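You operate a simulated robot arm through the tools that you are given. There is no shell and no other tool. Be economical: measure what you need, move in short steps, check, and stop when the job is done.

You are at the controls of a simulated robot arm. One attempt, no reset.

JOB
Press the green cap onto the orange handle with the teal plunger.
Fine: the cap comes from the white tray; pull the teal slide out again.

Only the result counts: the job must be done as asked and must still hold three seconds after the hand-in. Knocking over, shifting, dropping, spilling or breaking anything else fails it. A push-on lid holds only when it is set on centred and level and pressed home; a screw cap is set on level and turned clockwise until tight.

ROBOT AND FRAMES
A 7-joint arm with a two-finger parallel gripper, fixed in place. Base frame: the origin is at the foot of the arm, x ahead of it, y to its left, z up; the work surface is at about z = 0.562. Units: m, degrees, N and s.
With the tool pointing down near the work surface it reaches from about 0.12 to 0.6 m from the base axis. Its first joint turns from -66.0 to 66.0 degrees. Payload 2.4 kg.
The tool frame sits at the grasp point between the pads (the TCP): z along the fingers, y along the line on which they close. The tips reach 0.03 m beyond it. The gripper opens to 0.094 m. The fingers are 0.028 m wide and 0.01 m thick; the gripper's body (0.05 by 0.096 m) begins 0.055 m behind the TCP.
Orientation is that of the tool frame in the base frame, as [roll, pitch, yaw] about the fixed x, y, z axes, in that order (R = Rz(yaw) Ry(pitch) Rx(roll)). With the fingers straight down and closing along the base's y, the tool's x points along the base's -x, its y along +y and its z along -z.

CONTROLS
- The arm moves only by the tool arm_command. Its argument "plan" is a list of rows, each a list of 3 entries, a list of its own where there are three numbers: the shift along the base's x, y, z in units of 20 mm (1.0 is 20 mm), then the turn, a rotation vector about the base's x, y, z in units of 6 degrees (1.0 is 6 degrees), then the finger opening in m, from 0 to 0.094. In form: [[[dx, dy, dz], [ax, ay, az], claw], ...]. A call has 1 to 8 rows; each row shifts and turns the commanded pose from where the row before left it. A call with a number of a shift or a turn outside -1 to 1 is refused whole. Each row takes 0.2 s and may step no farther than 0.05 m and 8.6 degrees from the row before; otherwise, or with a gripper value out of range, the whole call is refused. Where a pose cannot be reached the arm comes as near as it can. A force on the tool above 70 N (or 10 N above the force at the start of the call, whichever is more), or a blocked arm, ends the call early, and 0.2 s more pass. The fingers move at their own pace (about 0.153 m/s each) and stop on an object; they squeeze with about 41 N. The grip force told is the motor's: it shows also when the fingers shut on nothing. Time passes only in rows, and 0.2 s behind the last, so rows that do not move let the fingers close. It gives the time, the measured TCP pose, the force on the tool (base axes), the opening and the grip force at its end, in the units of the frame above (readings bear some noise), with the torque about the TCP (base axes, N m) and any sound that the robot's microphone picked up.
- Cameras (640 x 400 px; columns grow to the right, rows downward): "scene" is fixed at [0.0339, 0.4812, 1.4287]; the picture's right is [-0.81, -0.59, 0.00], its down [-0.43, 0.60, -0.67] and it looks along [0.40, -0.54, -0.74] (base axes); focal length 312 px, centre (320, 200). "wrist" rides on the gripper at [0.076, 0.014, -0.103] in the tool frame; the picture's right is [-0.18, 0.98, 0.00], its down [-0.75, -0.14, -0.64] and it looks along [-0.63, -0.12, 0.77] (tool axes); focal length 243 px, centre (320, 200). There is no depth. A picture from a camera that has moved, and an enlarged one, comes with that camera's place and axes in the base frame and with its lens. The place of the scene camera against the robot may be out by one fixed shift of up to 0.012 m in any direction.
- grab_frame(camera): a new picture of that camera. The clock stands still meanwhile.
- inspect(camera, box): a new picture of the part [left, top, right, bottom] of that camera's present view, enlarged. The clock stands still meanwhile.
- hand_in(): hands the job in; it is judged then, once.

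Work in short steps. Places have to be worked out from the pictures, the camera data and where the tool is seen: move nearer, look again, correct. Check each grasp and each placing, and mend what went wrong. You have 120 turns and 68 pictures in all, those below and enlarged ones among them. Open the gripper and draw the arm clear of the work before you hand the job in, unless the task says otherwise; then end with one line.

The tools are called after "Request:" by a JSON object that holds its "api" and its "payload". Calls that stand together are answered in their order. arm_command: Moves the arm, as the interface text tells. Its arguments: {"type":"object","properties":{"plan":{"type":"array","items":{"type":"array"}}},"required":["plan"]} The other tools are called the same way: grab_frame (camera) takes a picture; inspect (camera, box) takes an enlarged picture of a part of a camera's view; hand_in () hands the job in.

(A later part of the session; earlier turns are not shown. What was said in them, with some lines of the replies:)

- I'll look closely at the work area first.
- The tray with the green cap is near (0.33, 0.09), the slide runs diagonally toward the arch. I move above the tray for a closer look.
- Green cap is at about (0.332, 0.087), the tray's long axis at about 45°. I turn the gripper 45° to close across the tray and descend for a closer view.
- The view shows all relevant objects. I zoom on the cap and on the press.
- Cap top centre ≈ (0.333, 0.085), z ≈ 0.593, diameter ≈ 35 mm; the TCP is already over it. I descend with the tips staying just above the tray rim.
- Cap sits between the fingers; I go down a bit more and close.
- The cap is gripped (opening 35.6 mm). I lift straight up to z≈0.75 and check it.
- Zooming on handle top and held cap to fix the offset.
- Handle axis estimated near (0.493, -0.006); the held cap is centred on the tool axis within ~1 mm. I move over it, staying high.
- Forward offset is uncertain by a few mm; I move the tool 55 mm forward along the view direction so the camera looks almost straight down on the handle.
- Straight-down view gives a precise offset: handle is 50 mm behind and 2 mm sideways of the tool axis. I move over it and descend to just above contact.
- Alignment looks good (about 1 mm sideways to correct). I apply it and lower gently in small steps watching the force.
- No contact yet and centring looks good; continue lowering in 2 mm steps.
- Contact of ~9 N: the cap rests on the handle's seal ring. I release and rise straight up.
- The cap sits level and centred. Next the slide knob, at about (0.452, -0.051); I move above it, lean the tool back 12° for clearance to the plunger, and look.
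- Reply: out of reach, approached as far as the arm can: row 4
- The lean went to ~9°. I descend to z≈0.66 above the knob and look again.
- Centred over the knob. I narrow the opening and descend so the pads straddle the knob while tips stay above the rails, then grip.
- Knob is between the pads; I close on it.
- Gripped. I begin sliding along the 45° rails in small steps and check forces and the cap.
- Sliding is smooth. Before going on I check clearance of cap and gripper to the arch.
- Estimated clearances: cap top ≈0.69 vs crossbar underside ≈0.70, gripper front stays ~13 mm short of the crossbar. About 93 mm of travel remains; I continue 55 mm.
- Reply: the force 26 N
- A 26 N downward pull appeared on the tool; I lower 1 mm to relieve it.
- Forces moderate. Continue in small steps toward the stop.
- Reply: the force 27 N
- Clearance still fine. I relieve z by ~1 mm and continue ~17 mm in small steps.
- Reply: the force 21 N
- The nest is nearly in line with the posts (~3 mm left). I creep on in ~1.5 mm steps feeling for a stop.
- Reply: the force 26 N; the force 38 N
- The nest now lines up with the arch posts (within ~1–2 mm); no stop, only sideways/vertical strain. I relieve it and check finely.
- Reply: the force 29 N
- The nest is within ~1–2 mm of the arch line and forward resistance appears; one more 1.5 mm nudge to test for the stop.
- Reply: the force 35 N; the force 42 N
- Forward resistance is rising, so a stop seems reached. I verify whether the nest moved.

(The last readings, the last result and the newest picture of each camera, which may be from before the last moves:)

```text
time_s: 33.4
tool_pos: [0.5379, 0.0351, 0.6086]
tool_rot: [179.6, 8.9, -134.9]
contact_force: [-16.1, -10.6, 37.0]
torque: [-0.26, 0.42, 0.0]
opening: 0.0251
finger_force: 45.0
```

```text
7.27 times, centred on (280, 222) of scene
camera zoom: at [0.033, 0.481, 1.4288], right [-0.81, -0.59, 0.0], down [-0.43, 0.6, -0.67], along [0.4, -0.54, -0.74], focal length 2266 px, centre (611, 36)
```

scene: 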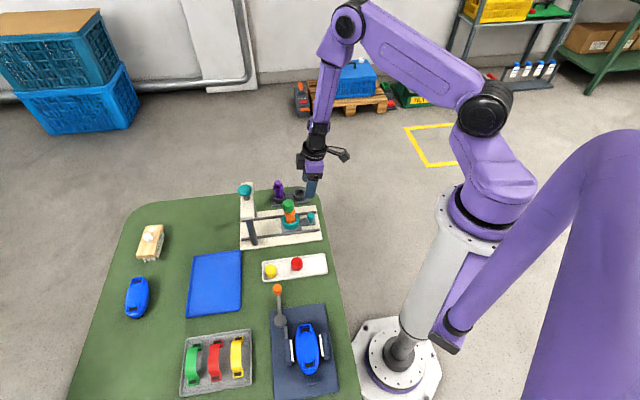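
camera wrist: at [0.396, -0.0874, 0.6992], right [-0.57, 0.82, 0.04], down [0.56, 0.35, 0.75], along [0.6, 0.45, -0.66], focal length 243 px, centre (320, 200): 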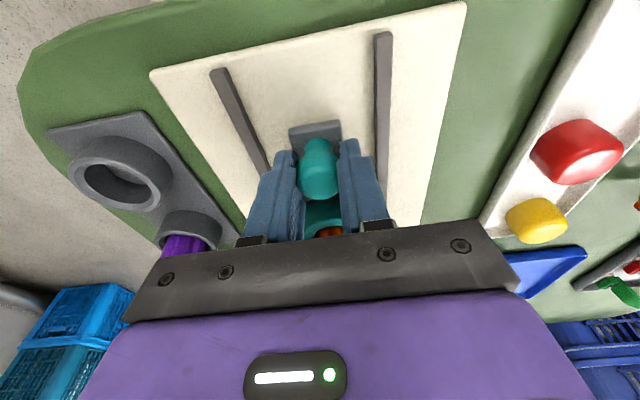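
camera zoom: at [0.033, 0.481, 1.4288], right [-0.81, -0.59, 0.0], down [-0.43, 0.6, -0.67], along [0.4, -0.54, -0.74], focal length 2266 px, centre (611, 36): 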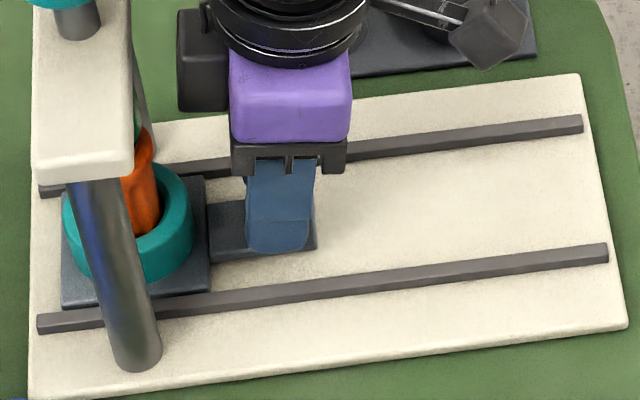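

The slide is against its stop, in line with the plunger. I relax the push, release the knob and rise backwards clear.

Request:
{"api": "arm_command", "payload": {"plan": [[[-0.07, -0.07, 0.05], [0, 0, 0], 0.01], [[0, 0, 0], [0, 0, 0], 0.044], [[0, 0, 0], [0, 0, 0], 0.044], [[0, 0, 0.3], [0, 0, 0], 0.044], [[-0.1, -0.1, 0.8], [0, 0, 0], 0.044], [[-0.3, -0.3, 0.9], [0, 0, 0], 0.044], [[-0.3, -0.3, 0.9], [0, 0, 0], 0.044], [[-0.4, -0.4, 1], [0, 0, 0], 0.044]]}}

Request:
{"api": "arm_command", "payload": {"plan": [[[-0.3, -0.3, 1], [0, 0, 0], 0.044], [[-0.3, -0.3, 1], [0, 0, 0], 0.02], [[-0.3, -0.3, 1], [-0.71, 0.71, 0], 0.0], [[-0.3, -0.3, 1], [-0.71, 0.71, 0], 0.0], [[0, 0, 1], [0, 0, 0], 0.0]]}}

Request:
{"api": "grab_frame", "payload": {"camera": "wrist"}}

Request:
{"api": "inspect", "payload": {"camera": "scene", "box": [230, 170, 330, 260]}}

```text
time_s: 35.2
tool_pos: [0.5154, 0.0121, 0.6889]
tool_rot: [179.5, 9.0, -134.9]
contact_force: [0.1, 0.8, 0.0]
torque: [0.0, -0.01, 0.02]
opening: 0.0443
finger_force: 0.0
```

```text
time_s: 36.4
tool_pos: [0.4918, -0.012, 0.7891]
tool_rot: [179.5, -3.1, -134.9]
contact_force: [0.0, 0.8, 0.0]
torque: [0.03, 0.01, 0.02]
opening: 0.0001
finger_force: 32.7
```

```text
27 pictures are left
camera wrist: at [0.4314, -0.0523, 0.8964], right [-0.57, 0.82, 0.0], down [0.66, 0.45, 0.6], along [0.5, 0.34, -0.8], focal length 243 px, centre (320, 200)
```

wrist: 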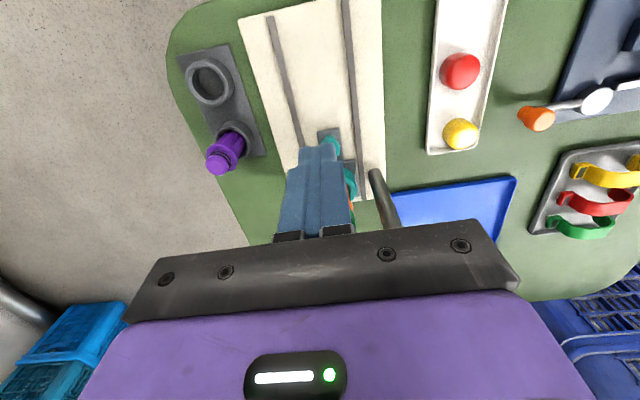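

```text
4.44 times, centred on (280, 215) of scene
camera zoom: at [0.0339, 0.4812, 1.4287], right [-0.81, -0.59, 0.0], down [-0.43, 0.6, -0.67], along [0.4, -0.54, -0.74], focal length 1385 px, centre (498, 133)
```

zoom: 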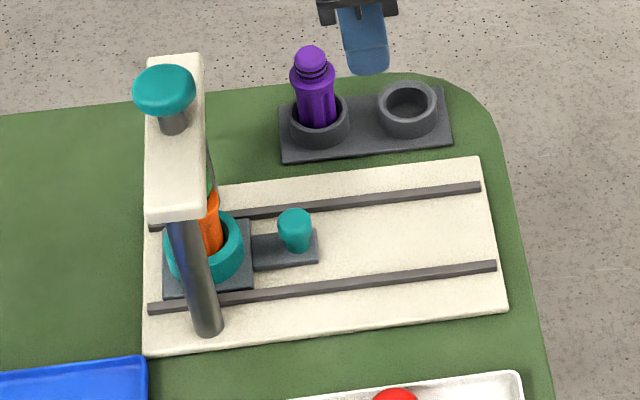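

Slide is in and the knob is free. I level the tool, rise and move over the plunger with open fingers to locate its knob.

Request:
{"api": "arm_command", "payload": {"plan": [[[0, 0, 1], [0.36, -0.36, 0], 0.094], [[0, 0, 1], [0, 0, 0], 0.094], [[0, 0, 1], [0, 0, 0], 0.094], [[0.9, 0.93, 0.5], [0, 0, 0], 0.094], [[0.9, 0.93, 0], [0, 0, 0], 0.094], [[0.9, 0.93, 0], [0, 0, 0], 0.094], [[0.9, 0.93, 0], [0, 0, 0], 0.094], [[0.9, 0.93, 0], [0, 0, 0], 0.094]]}}

Request:
{"api": "grab_frame", "payload": {"camera": "wrist"}}

```text
time_s: 38.2
tool_pos: [0.5797, 0.0832, 0.8582]
tool_rot: [179.5, 0.0, -135.0]
contact_force: [-0.6, 0.3, -0.4]
torque: [-0.02, 0.02, 0.01]
opening: 0.094
finger_force: 0.1
```

```text
25 pictures are left
camera wrist: at [0.5165, 0.0397, 0.9612], right [-0.56, 0.83, 0.01], down [0.64, 0.43, 0.64], along [0.53, 0.37, -0.77], focal length 243 px, centre (320, 200)
```

wrist: 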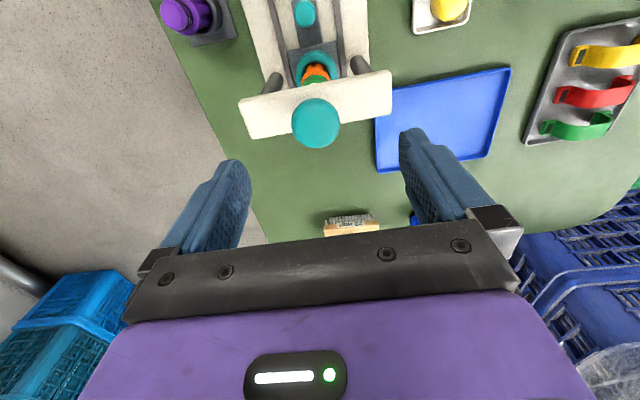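

Plunger knob at ≈(0.587, 0.086), top z ≈0.758. I close the fingers, centre over it and descend to just above it.

Request:
{"api": "arm_command", "payload": {"plan": [[[0.38, 0.14, 0], [0.09, 0, 0], 0.0], [[0, 0, 0], [0, 0, 0], 0.0], [[0, 0, -0.8], [0, 0, 0], 0.0], [[0, 0, -0.8], [0, 0, 0], 0.0], [[0, 0, -0.8], [0, 0, 0], 0.0], [[0, 0, 0], [0, 0, 0], 0.0]]}}

Request:
{"api": "grab_frame", "payload": {"camera": "wrist"}}

Request:
{"api": "inspect", "payload": {"camera": "scene", "box": [220, 130, 320, 250]}}

```text
time_s: 39.6
tool_pos: [0.5879, 0.0862, 0.8115]
tool_rot: [179.2, 0.5, -135.1]
contact_force: [0.2, 0.8, -0.5]
torque: [0.03, 0.0, -0.02]
opening: 0.0
finger_force: 32.7
```

```text
24 pictures are left
camera wrist: at [0.5247, 0.04, 0.9133], right [-0.57, 0.82, 0.02], down [0.64, 0.42, 0.65], along [0.53, 0.37, -0.76], focal length 243 px, centre (320, 200)
```

wrist: 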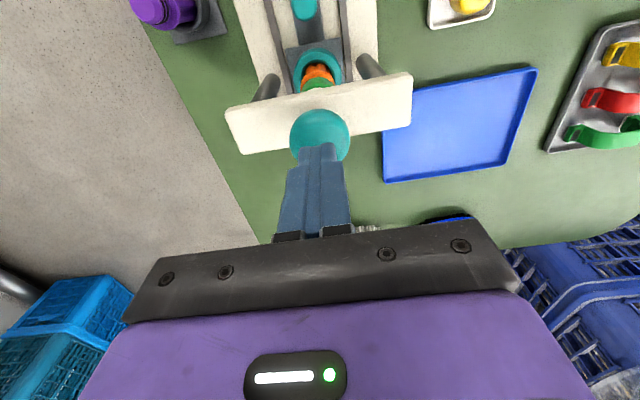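

```text
3.33 times, centred on (270, 190) of scene
camera zoom: at [0.0339, 0.4812, 1.4287], right [-0.81, -0.59, 0.0], down [-0.43, 0.6, -0.67], along [0.4, -0.54, -0.74], focal length 1039 px, centre (487, 233)
```

zoom: 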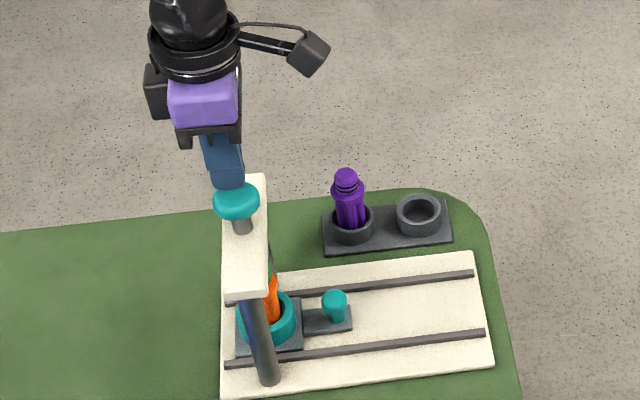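

The tool is about 4 mm too far forward; I correct and descend in small steps to touch the plunger.

Request:
{"api": "arm_command", "payload": {"plan": [[[-0.14, -0.14, -0.3], [0, 0, 0], 0.0], [[0, 0, -0.3], [0, 0, 0], 0.0], [[0, 0, -0.2], [0, 0, 0], 0.0], [[0, 0, -0.15], [0, 0, 0], 0.0], [[0, 0, 0], [0, 0, 0], 0.0]]}}

Request:
{"api": "inspect", "payload": {"camera": "scene", "box": [230, 160, 310, 250]}}

```text
time_s: 40.8
tool_pos: [0.5856, 0.0826, 0.7906]
tool_rot: [179.1, 0.5, -134.9]
contact_force: [0.5, 0.7, 1.0]
torque: [0.0, -0.02, 0.02]
opening: 0.0
finger_force: 33.0
```

```text
4.44 times, centred on (270, 205) of scene
camera zoom: at [0.0339, 0.4812, 1.4287], right [-0.81, -0.59, 0.0], down [-0.43, 0.6, -0.67], along [0.4, -0.54, -0.74], focal length 1385 px, centre (542, 178)
```

zoom: 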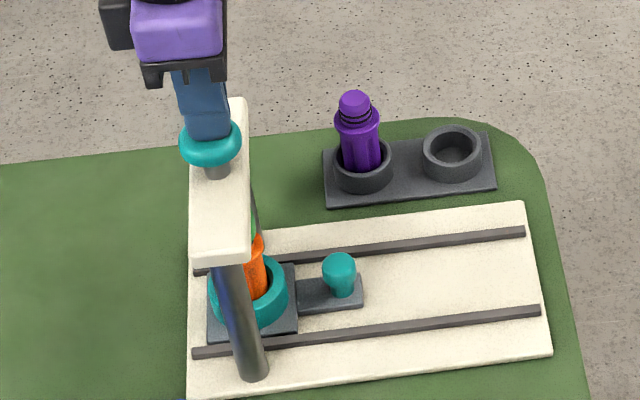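

Fingertips are centred on the knob. I press down in steps, watching the force.

Request:
{"api": "arm_command", "payload": {"plan": [[[0, 0, -0.15], [0, 0, 0], 0.0], [[0, 0, -0.15], [0, 0, 0], 0.0], [[0, 0, 0], [0, 0, 0], 0.0]]}}

Request:
{"api": "arm_command", "payload": {"plan": [[[0, 0, -0.15], [0, 0, 0], 0.0], [[0, 0, -0.15], [0, 0, 0], 0.0], [[0, 0, 0], [0, 0, 0], 0.0]]}}

Request:
{"api": "arm_command", "payload": {"plan": [[[0, 0, -0.15], [0, 0, 0], 0.0], [[0, 0, -0.15], [0, 0, 0], 0.0], [[0, 0, 0], [0, 0, 0], 0.0]]}}

```text
time_s: 41.6
tool_pos: [0.5861, 0.0821, 0.7851]
tool_rot: [179.2, 0.5, -134.9]
contact_force: [-0.7, -2.2, 9.0]
torque: [-0.03, 0.04, 0.1]
opening: 0.0
finger_force: 32.8
```

```text
time_s: 42.4
tool_pos: [0.5858, 0.0827, 0.7788]
tool_rot: [179.2, 0.4, -134.9]
contact_force: [-0.6, 0.8, 1.6]
torque: [0.05, 0.0, 0.0]
opening: 0.0
finger_force: 33.1
heard: click
```

```text
time_s: 43.2
tool_pos: [0.5851, 0.0829, 0.7733]
tool_rot: [179.2, 0.5, -134.9]
contact_force: [0.7, 0.7, 3.2]
torque: [0.03, -0.02, 0.0]
opening: 0.0
finger_force: 32.9
```

A click was heard, but force is low again; I keep pressing until it is firmly home.

Request:
{"api": "arm_command", "payload": {"plan": [[[0, 0, -0.15], [0, 0, 0], 0.0], [[0, 0, -0.15], [0, 0, 0], 0.0], [[0, 0, 0], [0, 0, 0], 0.0]]}}

Request:
{"api": "inspect", "payload": {"camera": "scene", "box": [230, 160, 310, 250]}}

Request:
{"api": "grab_frame", "payload": {"camera": "wrist"}}

```text
time_s: 43.9
tool_pos: [0.5863, 0.082, 0.7714]
tool_rot: [179.0, 0.3, -134.9]
contact_force: [-7.7, -1.4, 19.8]
torque: [0.03, 0.23, 0.02]
opening: 0.0001
finger_force: 33.4
stopped in row 3: the force on the tool passed its limit at 76 N (the readings are from after the stop); the commanded pose is now the measured one
```

```text
4.44 times, centred on (270, 205) of scene
camera zoom: at [0.0334, 0.4812, 1.4287], right [-0.81, -0.59, 0.0], down [-0.43, 0.6, -0.67], along [0.4, -0.54, -0.74], focal length 1385 px, centre (542, 178)
```

zoom: 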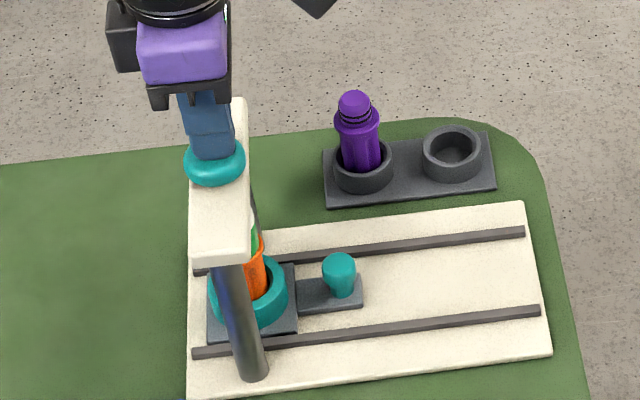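

```text
20 pictures are left
camera wrist: at [0.5233, 0.0369, 0.8744], right [-0.57, 0.82, 0.02], down [0.64, 0.42, 0.64], along [0.52, 0.38, -0.77], focal length 243 px, centre (320, 200)
```

wrist: 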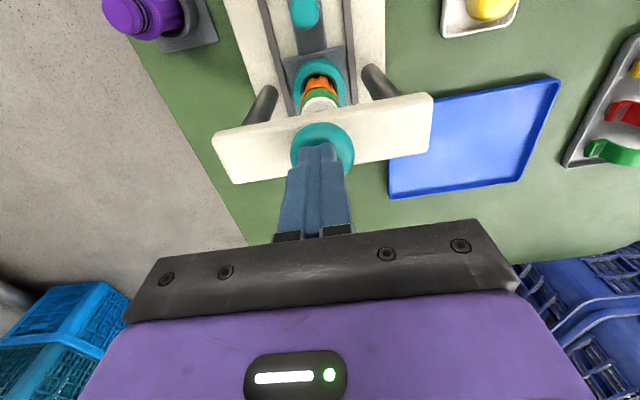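

Plunger foot sits on the cap; 76 N reached. I zoom to see whether the cap is down to the collar and press once more.

Request:
{"api": "inspect", "payload": {"camera": "wrist", "box": [270, 40, 370, 140]}}

Request:
{"api": "arm_command", "payload": {"plan": [[[0, 0, -0.1], [0, 0, 0], 0.0], [[0, 0, -0.1], [0, 0, 0], 0.0], [[0, 0, -0.05], [0, 0, 0], 0.0]]}}

```text
4.00 times, centred on (320, 90) of wrist
camera zoom: at [0.5233, 0.0369, 0.8744], right [-0.57, 0.82, 0.02], down [0.64, 0.42, 0.64], along [0.52, 0.38, -0.77], focal length 970 px, centre (320, 640)
```

zoom: 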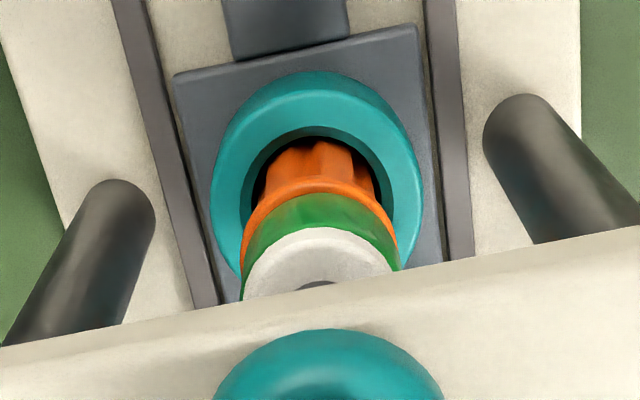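

```text
time_s: 44.5
tool_pos: [0.5868, 0.0825, 0.7713]
tool_rot: [179.2, 0.3, -134.9]
contact_force: [-9.0, -1.6, 20.7]
torque: [0.0, 0.28, 0.05]
opening: 0.0
finger_force: 32.7
stopped in row 3: the force on the tool passed its limit at 72 N (the readings are from after the stop); the commanded pose is now the measured one
```

Solid stop at z=0.771 with >70 N. I lift off and look whether the plunger returns.

Request:
{"api": "arm_command", "payload": {"plan": [[[0, 0, 0.3], [0, 0, 0], 0.0], [[0, 0, 0.8], [0, 0, 0], 0.0], [[0, 0, 1], [0, 0, 0], 0.0], [[0, 0, 1], [0, 0, 0], 0.0], [[0, 0, 1], [0, 0, 0], 0.0], [[0, 0, 0], [0, 0, 0], 0.0]]}}

Request:
{"api": "inspect", "payload": {"camera": "scene", "box": [230, 160, 310, 250]}}

Request:
{"api": "inspect", "payload": {"camera": "wrist", "box": [250, 20, 390, 160]}}

```text
time_s: 46.0
tool_pos: [0.5874, 0.0822, 0.853]
tool_rot: [179.1, 0.4, -134.9]
contact_force: [0.0, 0.5, 0.3]
torque: [0.0, -0.02, 0.01]
opening: 0.0
finger_force: 32.9
```

```text
4.44 times, centred on (270, 205) of scene
camera zoom: at [0.0339, 0.4812, 1.4287], right [-0.81, -0.59, 0.0], down [-0.43, 0.6, -0.67], along [0.4, -0.54, -0.74], focal length 1385 px, centre (542, 178)
```

zoom: 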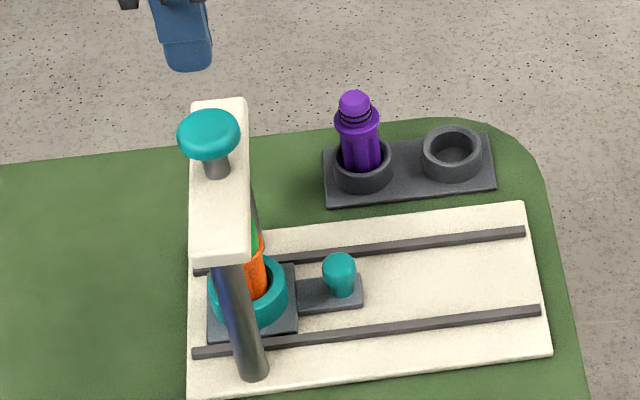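

```text
2.86 times, centred on (320, 90) of wrist
camera zoom: at [0.5245, 0.0374, 0.9551], right [-0.57, 0.82, 0.02], down [0.64, 0.42, 0.64], along [0.52, 0.38, -0.76], focal length 693 px, centre (320, 514)
```

zoom: 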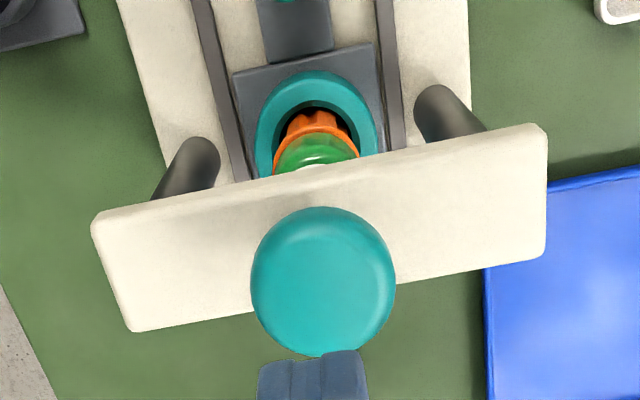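

The plunger springs back. Now I return to the slide knob: back off, lean back 9°, and open the fingers.

Request:
{"api": "arm_command", "payload": {"plan": [[[-0.95, -0.94, 0], [0, 0, 0], 0.0], [[-0.95, -0.94, 0], [0, 0, 0], 0.02], [[-0.95, -0.94, 0], [0, 0, 0], 0.044], [[-0.95, -0.94, 0], [0, 0, 0], 0.044], [[-0.95, -0.94, 0], [0, 0, 0], 0.044], [[0, 0, -0.9], [0.5, -0.5, 0], 0.044], [[0, 0, -0.9], [0.5, -0.5, 0], 0.044], [[0, 0, -0.9], [0, 0, 0], 0.044]]}}

Request:
{"api": "arm_command", "payload": {"plan": [[[0.3, 0.3, -0.9], [0, 0, 0], 0.044], [[0.3, 0.3, -0.9], [0, 0, 0], 0.044], [[0.3, 0.3, -0.9], [0, 0, 0], 0.044], [[0.3, 0.3, -0.9], [0, 0, 0], 0.044], [[0.3, 0.3, -0.3], [0, 0, 0], 0.044], [[0, 0, 0], [0, 0, 0], 0.044]]}}

Request:
{"api": "grab_frame", "payload": {"camera": "wrist"}}

```text
time_s: 47.8
tool_pos: [0.4926, -0.0132, 0.7977]
tool_rot: [179.2, 8.9, -134.8]
contact_force: [0.2, -0.4, -0.4]
torque: [0.04, 0.01, -0.02]
opening: 0.0441
finger_force: 0.1
```

```text
time_s: 49.1
tool_pos: [0.5242, 0.0192, 0.7183]
tool_rot: [179.2, 8.9, -134.9]
contact_force: [0.4, -0.4, -0.3]
torque: [0.01, 0.01, 0.01]
opening: 0.044
finger_force: 0.0
```

```text
16 pictures are left
camera wrist: at [0.4501, -0.0361, 0.8093], right [-0.57, 0.82, 0.04], down [0.56, 0.35, 0.75], along [0.6, 0.45, -0.66], focal length 243 px, centre (320, 200)
```

wrist: 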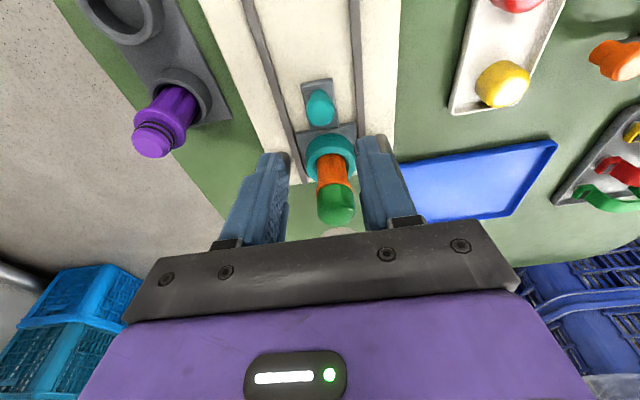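

Knob at ≈(0.538, 0.035). I descend onto it.

Request:
{"api": "arm_command", "payload": {"plan": [[[0.17, 0.19, -0.9], [0, 0, 0], 0.044], [[0.17, 0.19, -0.9], [0, 0, 0], 0.044], [[0.17, 0.19, -0.9], [0, 0, 0], 0.044], [[0.16, 0.18, -0.9], [0, 0, 0], 0.044], [[0, 0, -0.9], [0, 0, 0], 0.044], [[0, 0, -0.9], [0, 0, 0], 0.044], [[0, 0, 0], [0, 0, 0], 0.044]]}}

Request:
{"api": "inspect", "payload": {"camera": "wrist", "box": [220, 100, 420, 240]}}

```text
time_s: 50.8
tool_pos: [0.5358, 0.0335, 0.6099]
tool_rot: [179.1, 8.9, -135.0]
contact_force: [-0.5, 0.2, -0.1]
torque: [0.0, -0.03, -0.01]
opening: 0.0439
finger_force: 0.2
```

```text
2.86 times, centred on (320, 170) of wrist
camera zoom: at [0.4637, -0.0219, 0.7007], right [-0.57, 0.82, 0.04], down [0.56, 0.35, 0.75], along [0.6, 0.45, -0.66], focal length 693 px, centre (320, 286)
```

zoom: 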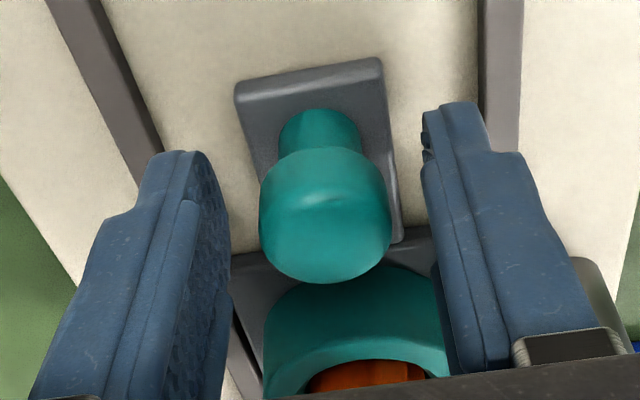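

Knob centred between the pads; I grip it.

Request:
{"api": "arm_command", "payload": {"plan": [[[0, 0, 0], [0, 0, 0], 0.03], [[0, 0, 0], [0, 0, 0], 0.015], [[0, 0, 0], [0, 0, 0], 0.01], [[0, 0, 0], [0, 0, 0], 0.01]]}}

Request:
{"api": "arm_command", "payload": {"plan": [[[-0.1, -0.1, 0], [0, 0, 0], 0.01], [[-0.2, -0.2, 0], [0, 0, 0], 0.01], [[-0.25, -0.25, 0], [0, 0, 0], 0.01], [[-0.25, -0.25, 0], [0, 0, 0], 0.01]]}}

```text
time_s: 51.8
tool_pos: [0.5365, 0.033, 0.6112]
tool_rot: [179.1, 8.8, -134.8]
contact_force: [-5.6, 4.6, 2.3]
torque: [0.13, 0.08, 0.02]
opening: 0.025
finger_force: 45.4
```

```text
time_s: 52.8
tool_pos: [0.5198, 0.0161, 0.6108]
tool_rot: [179.0, 8.7, -135.1]
contact_force: [-1.5, 1.8, -28.8]
torque: [-0.11, 0.18, 0.1]
opening: 0.0252
finger_force: 44.7
```

Slide is coming out; I lower 1 mm to relieve the vertical pull and continue.

Request:
{"api": "arm_command", "payload": {"plan": [[[-0.2, -0.2, -0.06], [0, 0, 0], 0.01], [[-0.3, -0.3, 0], [0, 0, 0], 0.01], [[-0.3, -0.3, 0], [0, 0, 0], 0.01], [[-0.3, -0.3, 0], [0, 0, 0], 0.01]]}}

Request:
{"api": "inspect", "payload": {"camera": "scene", "box": [240, 165, 330, 255]}}

```text
time_s: 53.8
tool_pos: [0.4967, -0.0052, 0.6106]
tool_rot: [179.2, 8.7, -135.0]
contact_force: [-1.1, 1.8, -23.6]
torque: [-0.01, 0.23, 0.12]
opening: 0.025
finger_force: 44.8
```

```text
4.44 times, centred on (285, 210) of scene
camera zoom: at [0.0343, 0.4813, 1.4287], right [-0.81, -0.59, 0.0], down [-0.43, 0.6, -0.67], along [0.4, -0.54, -0.74], focal length 1385 px, centre (476, 156)
```

zoom: 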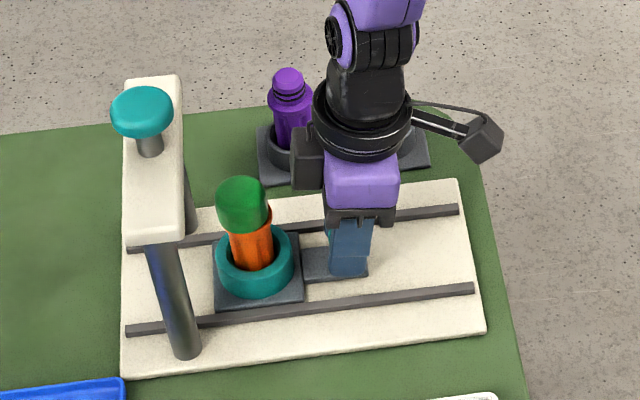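

Good; the cap is down on the collar. Continue the remaining ~68 mm.

Request:
{"api": "arm_command", "payload": {"plan": [[[-0.3, -0.3, -0.05], [0, 0, 0], 0.01], [[-0.3, -0.3, 0], [0, 0, 0], 0.01], [[-0.3, -0.3, 0], [0, 0, 0], 0.01], [[-0.3, -0.3, 0], [0, 0, 0], 0.01], [[-0.3, -0.3, 0], [0, 0, 0], 0.01], [[-0.3, -0.3, 0], [0, 0, 0], 0.01], [[-0.3, -0.3, 0], [0, 0, 0], 0.01]]}}

Request:
{"api": "arm_command", "payload": {"plan": [[[-0.12, -0.12, 0], [0, 0, 0], 0.01], [[-0.12, -0.12, 0], [0, 0, 0], 0.01], [[0, 0, 0], [0, 0, 0], 0.01]]}}

Request:
{"api": "inspect", "payload": {"camera": "scene", "box": [240, 165, 330, 255]}}

```text
time_s: 55.4
tool_pos: [0.4571, -0.0459, 0.6097]
tool_rot: [179.2, 8.9, -134.9]
contact_force: [-8.1, 6.9, 23.4]
torque: [-0.19, 0.72, 0.11]
opening: 0.025
finger_force: 45.1
```

```text
time_s: 56.1
tool_pos: [0.4517, -0.051, 0.611]
tool_rot: [179.1, 8.9, -134.9]
contact_force: [-10.5, 10.9, 37.1]
torque: [0.36, 0.12, -0.05]
opening: 0.0252
finger_force: 44.9
```

```text
4.44 times, centred on (285, 210) of scene
camera zoom: at [0.0332, 0.4814, 1.4286], right [-0.81, -0.59, 0.0], down [-0.43, 0.6, -0.67], along [0.4, -0.54, -0.74], focal length 1385 px, centre (476, 156)
```

zoom: 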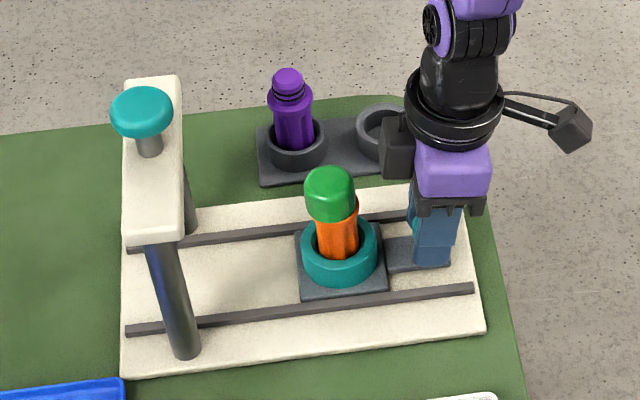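

About 4 mm short of the original out position. I relieve strain and pull the rest until the stop.

Request:
{"api": "arm_command", "payload": {"plan": [[[-0.12, -0.06, 0.06], [0, 0, 0], 0.01], [[-0.06, -0.06, 0], [0, 0, 0], 0.01], [[0, 0, 0], [0, 0, 0], 0.01]]}}

Request:
{"api": "arm_command", "payload": {"plan": [[[-0.06, -0.06, 0.02], [0, 0, 0], 0.01], [[0, 0, 0], [0, 0, 0], 0.01]]}}

Request:
{"api": "arm_command", "payload": {"plan": [[[-0.06, -0.06, 0], [0, 0, 0], 0.01], [[0, 0, 0], [0, 0, 0], 0.01]]}}

```text
time_s: 57.0
tool_pos: [0.449, -0.0547, 0.6106]
tool_rot: [179.3, 8.9, -135.0]
contact_force: [5.6, 6.1, -2.4]
torque: [0.18, -0.28, -0.04]
opening: 0.025
finger_force: 45.0
```

```text
time_s: 57.5
tool_pos: [0.4465, -0.0539, 0.6108]
tool_rot: [179.3, 9.0, -134.8]
contact_force: [22.1, 10.0, -35.7]
torque: [0.13, -0.27, 0.02]
opening: 0.0253
finger_force: 44.8
```

```text
time_s: 58.1
tool_pos: [0.4475, -0.0563, 0.6125]
tool_rot: [179.1, 9.0, -134.7]
contact_force: [23.5, 19.5, -30.6]
torque: [0.25, -0.32, 0.02]
opening: 0.0253
finger_force: 45.2
```

The force now rises to ~30 N along the pull: the slide is at its out stop. I relax, release and rise clear.

Request:
{"api": "arm_command", "payload": {"plan": [[[0.08, 0.07, -0.06], [0, 0, 0], 0.01], [[0, 0, 0], [0, 0, 0], 0.044], [[0, 0, 0], [0, 0, 0], 0.044], [[0, 0, 0.4], [0, 0, 0], 0.044], [[0, 0, 0.9], [0, 0, 0], 0.044], [[0, 0, 1], [0, 0, 0], 0.044], [[0, 0, 1], [0, 0, 0], 0.044], [[0, 0, 1], [0, 0, 0], 0.044]]}}

Request:
{"api": "arm_command", "payload": {"plan": [[[0, 0, 1], [0, 0, 0], 0.06], [[0, 0, 1], [0, 0, 0], 0.06], [[0, 0, 1], [0, 0, 0], 0.06], [[-0.6, 0, 0.5], [0, 0, 0], 0.06], [[-0.6, 0, 0], [0, 0, 0], 0.06]]}}

Request:
{"api": "inspect", "payload": {"camera": "scene", "box": [240, 165, 330, 255]}}

Request:
{"api": "grab_frame", "payload": {"camera": "wrist"}}

```text
time_s: 60.0
tool_pos: [0.4458, -0.0546, 0.6985]
tool_rot: [179.1, 8.9, -134.8]
contact_force: [-0.7, -0.5, -0.2]
torque: [0.0, -0.02, 0.02]
opening: 0.044
finger_force: 0.0
```

```text
time_s: 61.1
tool_pos: [0.4219, -0.0551, 0.7665]
tool_rot: [179.3, 8.8, -134.9]
contact_force: [0.8, -0.2, 0.4]
torque: [0.01, -0.02, -0.03]
opening: 0.0601
finger_force: 0.1
```

```text
4.44 times, centred on (285, 210) of scene
camera zoom: at [0.0339, 0.4812, 1.4287], right [-0.81, -0.59, 0.0], down [-0.43, 0.6, -0.67], along [0.4, -0.54, -0.74], focal length 1385 px, centre (476, 156)
```

zoom: 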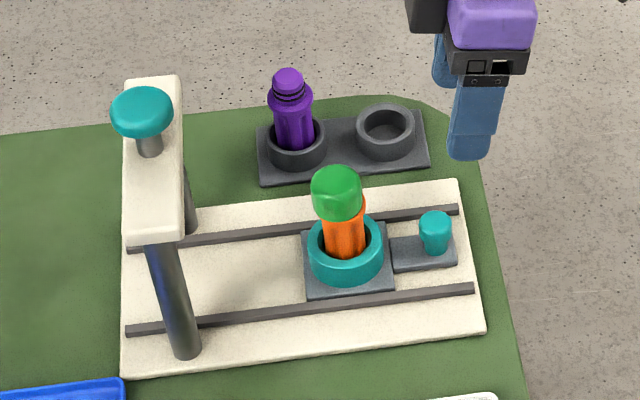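

```text
11 pictures are left
camera wrist: at [0.3488, -0.1099, 0.8565], right [-0.57, 0.82, 0.04], down [0.56, 0.35, 0.75], along [0.6, 0.45, -0.66], focal length 243 px, centre (320, 200)
```

wrist: 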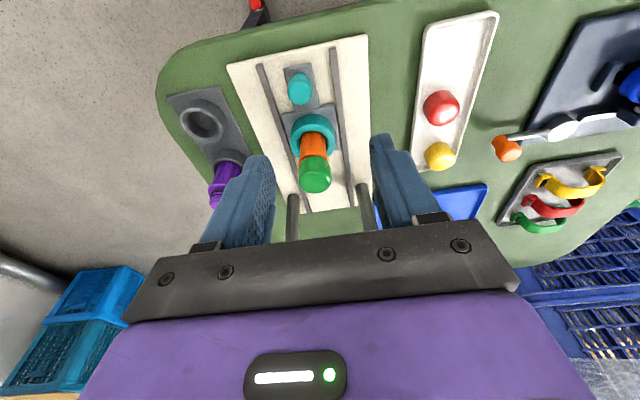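

The slide is fully out. I check the cap's seating closely.

Request:
{"api": "inspect", "payload": {"camera": "wrist", "box": [270, 100, 360, 210]}}

Request:
{"api": "inspect", "payload": {"camera": "scene", "box": [290, 190, 330, 240]}}

```text
3.64 times, centred on (315, 155) of wrist
camera zoom: at [0.3488, -0.1099, 0.8565], right [-0.57, 0.82, 0.04], down [0.56, 0.35, 0.75], along [0.6, 0.45, -0.66], focal length 882 px, centre (338, 364)
```

zoom: 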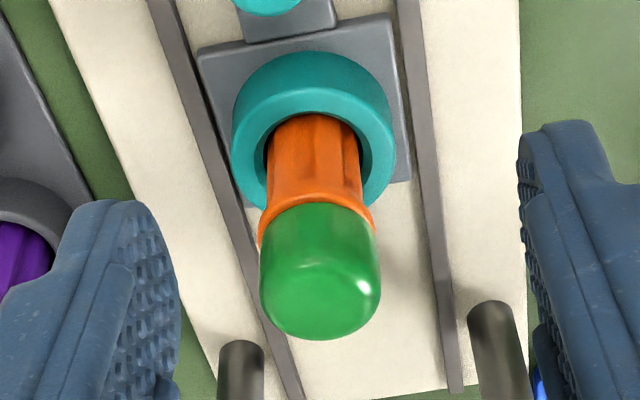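

```text
8.00 times, centred on (310, 215) of scene
camera zoom: at [0.0339, 0.4812, 1.4287], right [-0.81, -0.59, 0.0], down [-0.43, 0.6, -0.67], along [0.4, -0.54, -0.74], focal length 2493 px, centre (400, 80)
```

zoom: 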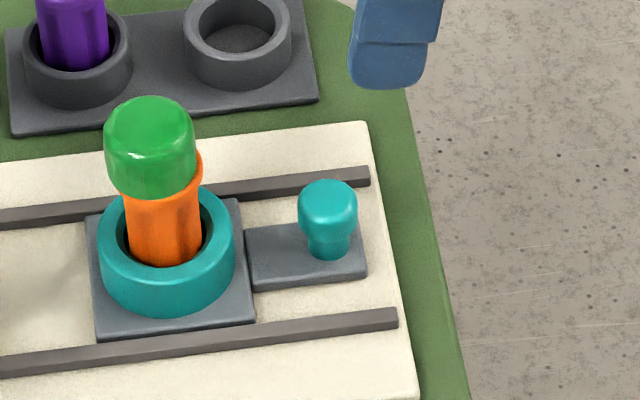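

The wrist view shows it seated on the collar; I want a perpendicular side view to check for any tilt, so I swing the wrist camera round.

Request:
{"api": "arm_command", "payload": {"plan": [[[0, 0, 0], [-0.53, 0.53, 0], 0.06], [[0, 0, 0], [-0.53, 0.53, 0], 0.06], [[0.1, 0.4, 0], [0, 0, -1], 0.06], [[0.1, 0.4, 0], [0, 0, -1], 0.06], [[0.1, 0.4, 0], [0, 0, -1], 0.06], [[0.1, 0.4, 0], [0, 0, -1], 0.06], [[0.1, 0.4, 0], [0, 0, -1], 0.06], [[0.1, 0.4, 0], [0, 0, -1], 0.06]]}}

Request:
{"api": "arm_command", "payload": {"plan": [[[0.1, 0.4, 0], [0, 0, -1], 0.06], [[0.1, 0.4, 0], [0, 0, -1], 0.06], [[0.1, 0.4, 0], [0, 0, -1], 0.06], [[0.1, 0.4, 0], [0, 0, -1], 0.06], [[0.1, 0.4, 0], [0, 0, -1], 0.06], [[0.1, 0.4, -0.5], [0, 0, -1], 0.06], [[0, 0.4, -0.5], [0, 0, -1], 0.06], [[0, 0, -0.5], [0, 0, -1], 0.06]]}}

Request:
{"api": "grab_frame", "payload": {"camera": "wrist"}}

```text
time_s: 63.0
tool_pos: [0.4368, -0.0075, 0.767]
tool_rot: [179.2, -0.1, -171.0]
contact_force: [0.0, -0.3, 0.5]
torque: [0.02, 0.01, 0.01]
opening: 0.0599
finger_force: 0.0
out of reach, approached as far as the arm can: row 2
```

```text
time_s: 64.8
tool_pos: [0.4477, 0.0481, 0.7358]
tool_rot: [179.1, 0.0, 141.0]
contact_force: [0.1, 0.2, 1.4]
torque: [0.0, 0.0, 0.01]
opening: 0.0598
finger_force: 0.1
```

```text
8 pictures are left
camera wrist: at [0.3974, 0.1057, 0.8396], right [0.76, 0.65, 0.01], down [0.49, -0.59, 0.64], along [0.42, -0.48, -0.77], focal length 243 px, centre (320, 200)
```

wrist: 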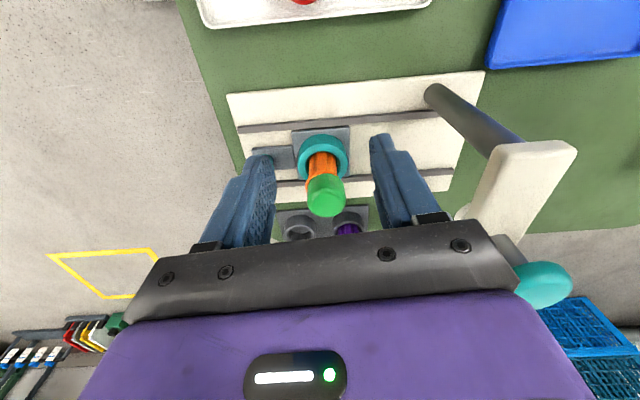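

Request:
{"api": "inspect", "payload": {"camera": "wrist", "box": [285, 125, 365, 225]}}

```text
4.00 times, centred on (325, 175) of wrist
camera zoom: at [0.3974, 0.1057, 0.8396], right [0.76, 0.65, 0.01], down [0.49, -0.59, 0.64], along [0.42, -0.48, -0.77], focal length 970 px, centre (300, 300)
```

zoom: 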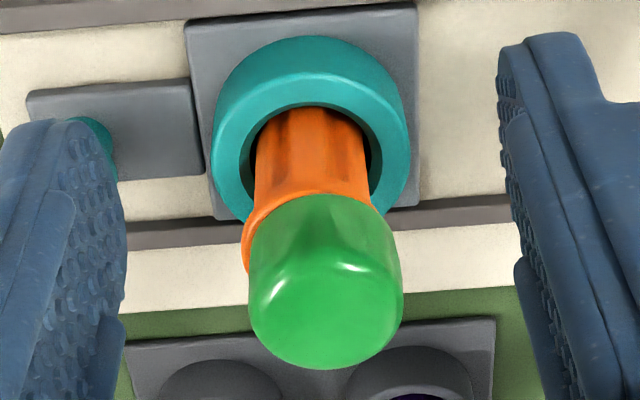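

The cap seems asymmetric from this side (collar visible only on the left). I zoom closer on the junction.

Request:
{"api": "inspect", "payload": {"camera": "wrist", "box": [298, 160, 348, 222]}}

```text
6.45 times, centred on (323, 191) of wrist
camera zoom: at [0.3974, 0.1057, 0.8396], right [0.76, 0.65, 0.01], down [0.49, -0.59, 0.64], along [0.42, -0.48, -0.77], focal length 1565 px, centre (301, 258)
```

zoom: 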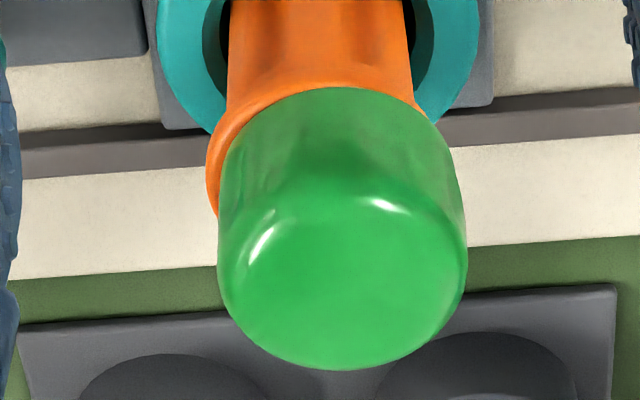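

The cap edge lies flush and level on the collar all along the visible rim, it clicked, and it took more than 70 N at the end. There is a sideways offset of about 1.5–2 mm. The slide is out and the knob is free. I draw the arm up clear and take a last look.

Request:
{"api": "arm_command", "payload": {"plan": [[[0, 0, 1], [0, 0, 0], 0.08], [[0, 0, 1], [0, 0, 0], 0.08], [[-0.5, 0, 1], [0, 0, 0], 0.08], [[-0.5, 0, 1], [0, 0, 0], 0.08], [[-0.5, 0, 1], [0, 0, 0], 0.08], [[-0.5, 0, 1], [0, 0, 0], 0.08], [[0, 0, 0], [0, 0, 0], 0.08]]}}

Request:
{"api": "grab_frame", "payload": {"camera": "scene"}}

Request:
{"api": "inspect", "payload": {"camera": "scene", "box": [230, 165, 350, 285]}}

```text
time_s: 66.3
tool_pos: [0.4101, 0.0469, 0.8561]
tool_rot: [179.0, 0.0, 141.1]
contact_force: [-1.1, 0.4, 0.3]
torque: [0.01, -0.01, -0.03]
opening: 0.0801
finger_force: 0.0
```

```text
5 pictures are left
```

scene: 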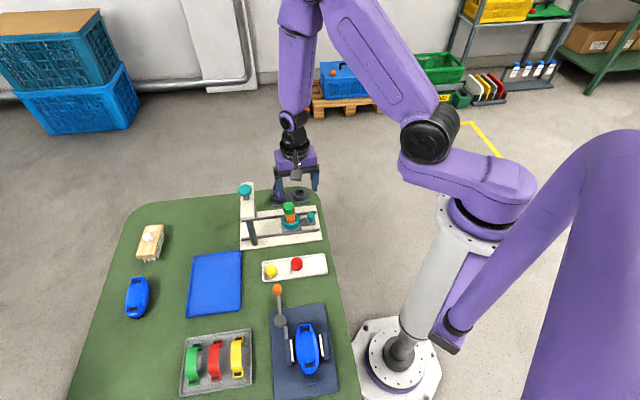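

```text
3.33 times, centred on (290, 225) of scene
camera zoom: at [0.0339, 0.4812, 1.4287], right [-0.81, -0.59, 0.0], down [-0.43, 0.6, -0.67], along [0.4, -0.54, -0.74], focal length 1039 px, centre (420, 117)
```

zoom: 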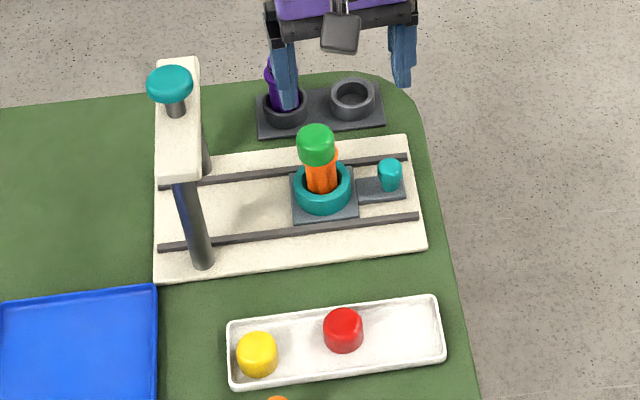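

Nothing else has moved, the cap is on, the slide is out, and the arm is clear. I hand in.

Request:
{"api": "hand_in", "payload": {}}

```text
The job is handed in.
```

I pressed the green cap onto the orange handle with the teal plunger and pulled the slide back out to its stop. The cap clicked and sits level on the collar, about 1.5–2 mm off-centre; I did not pull on it to test its hold.
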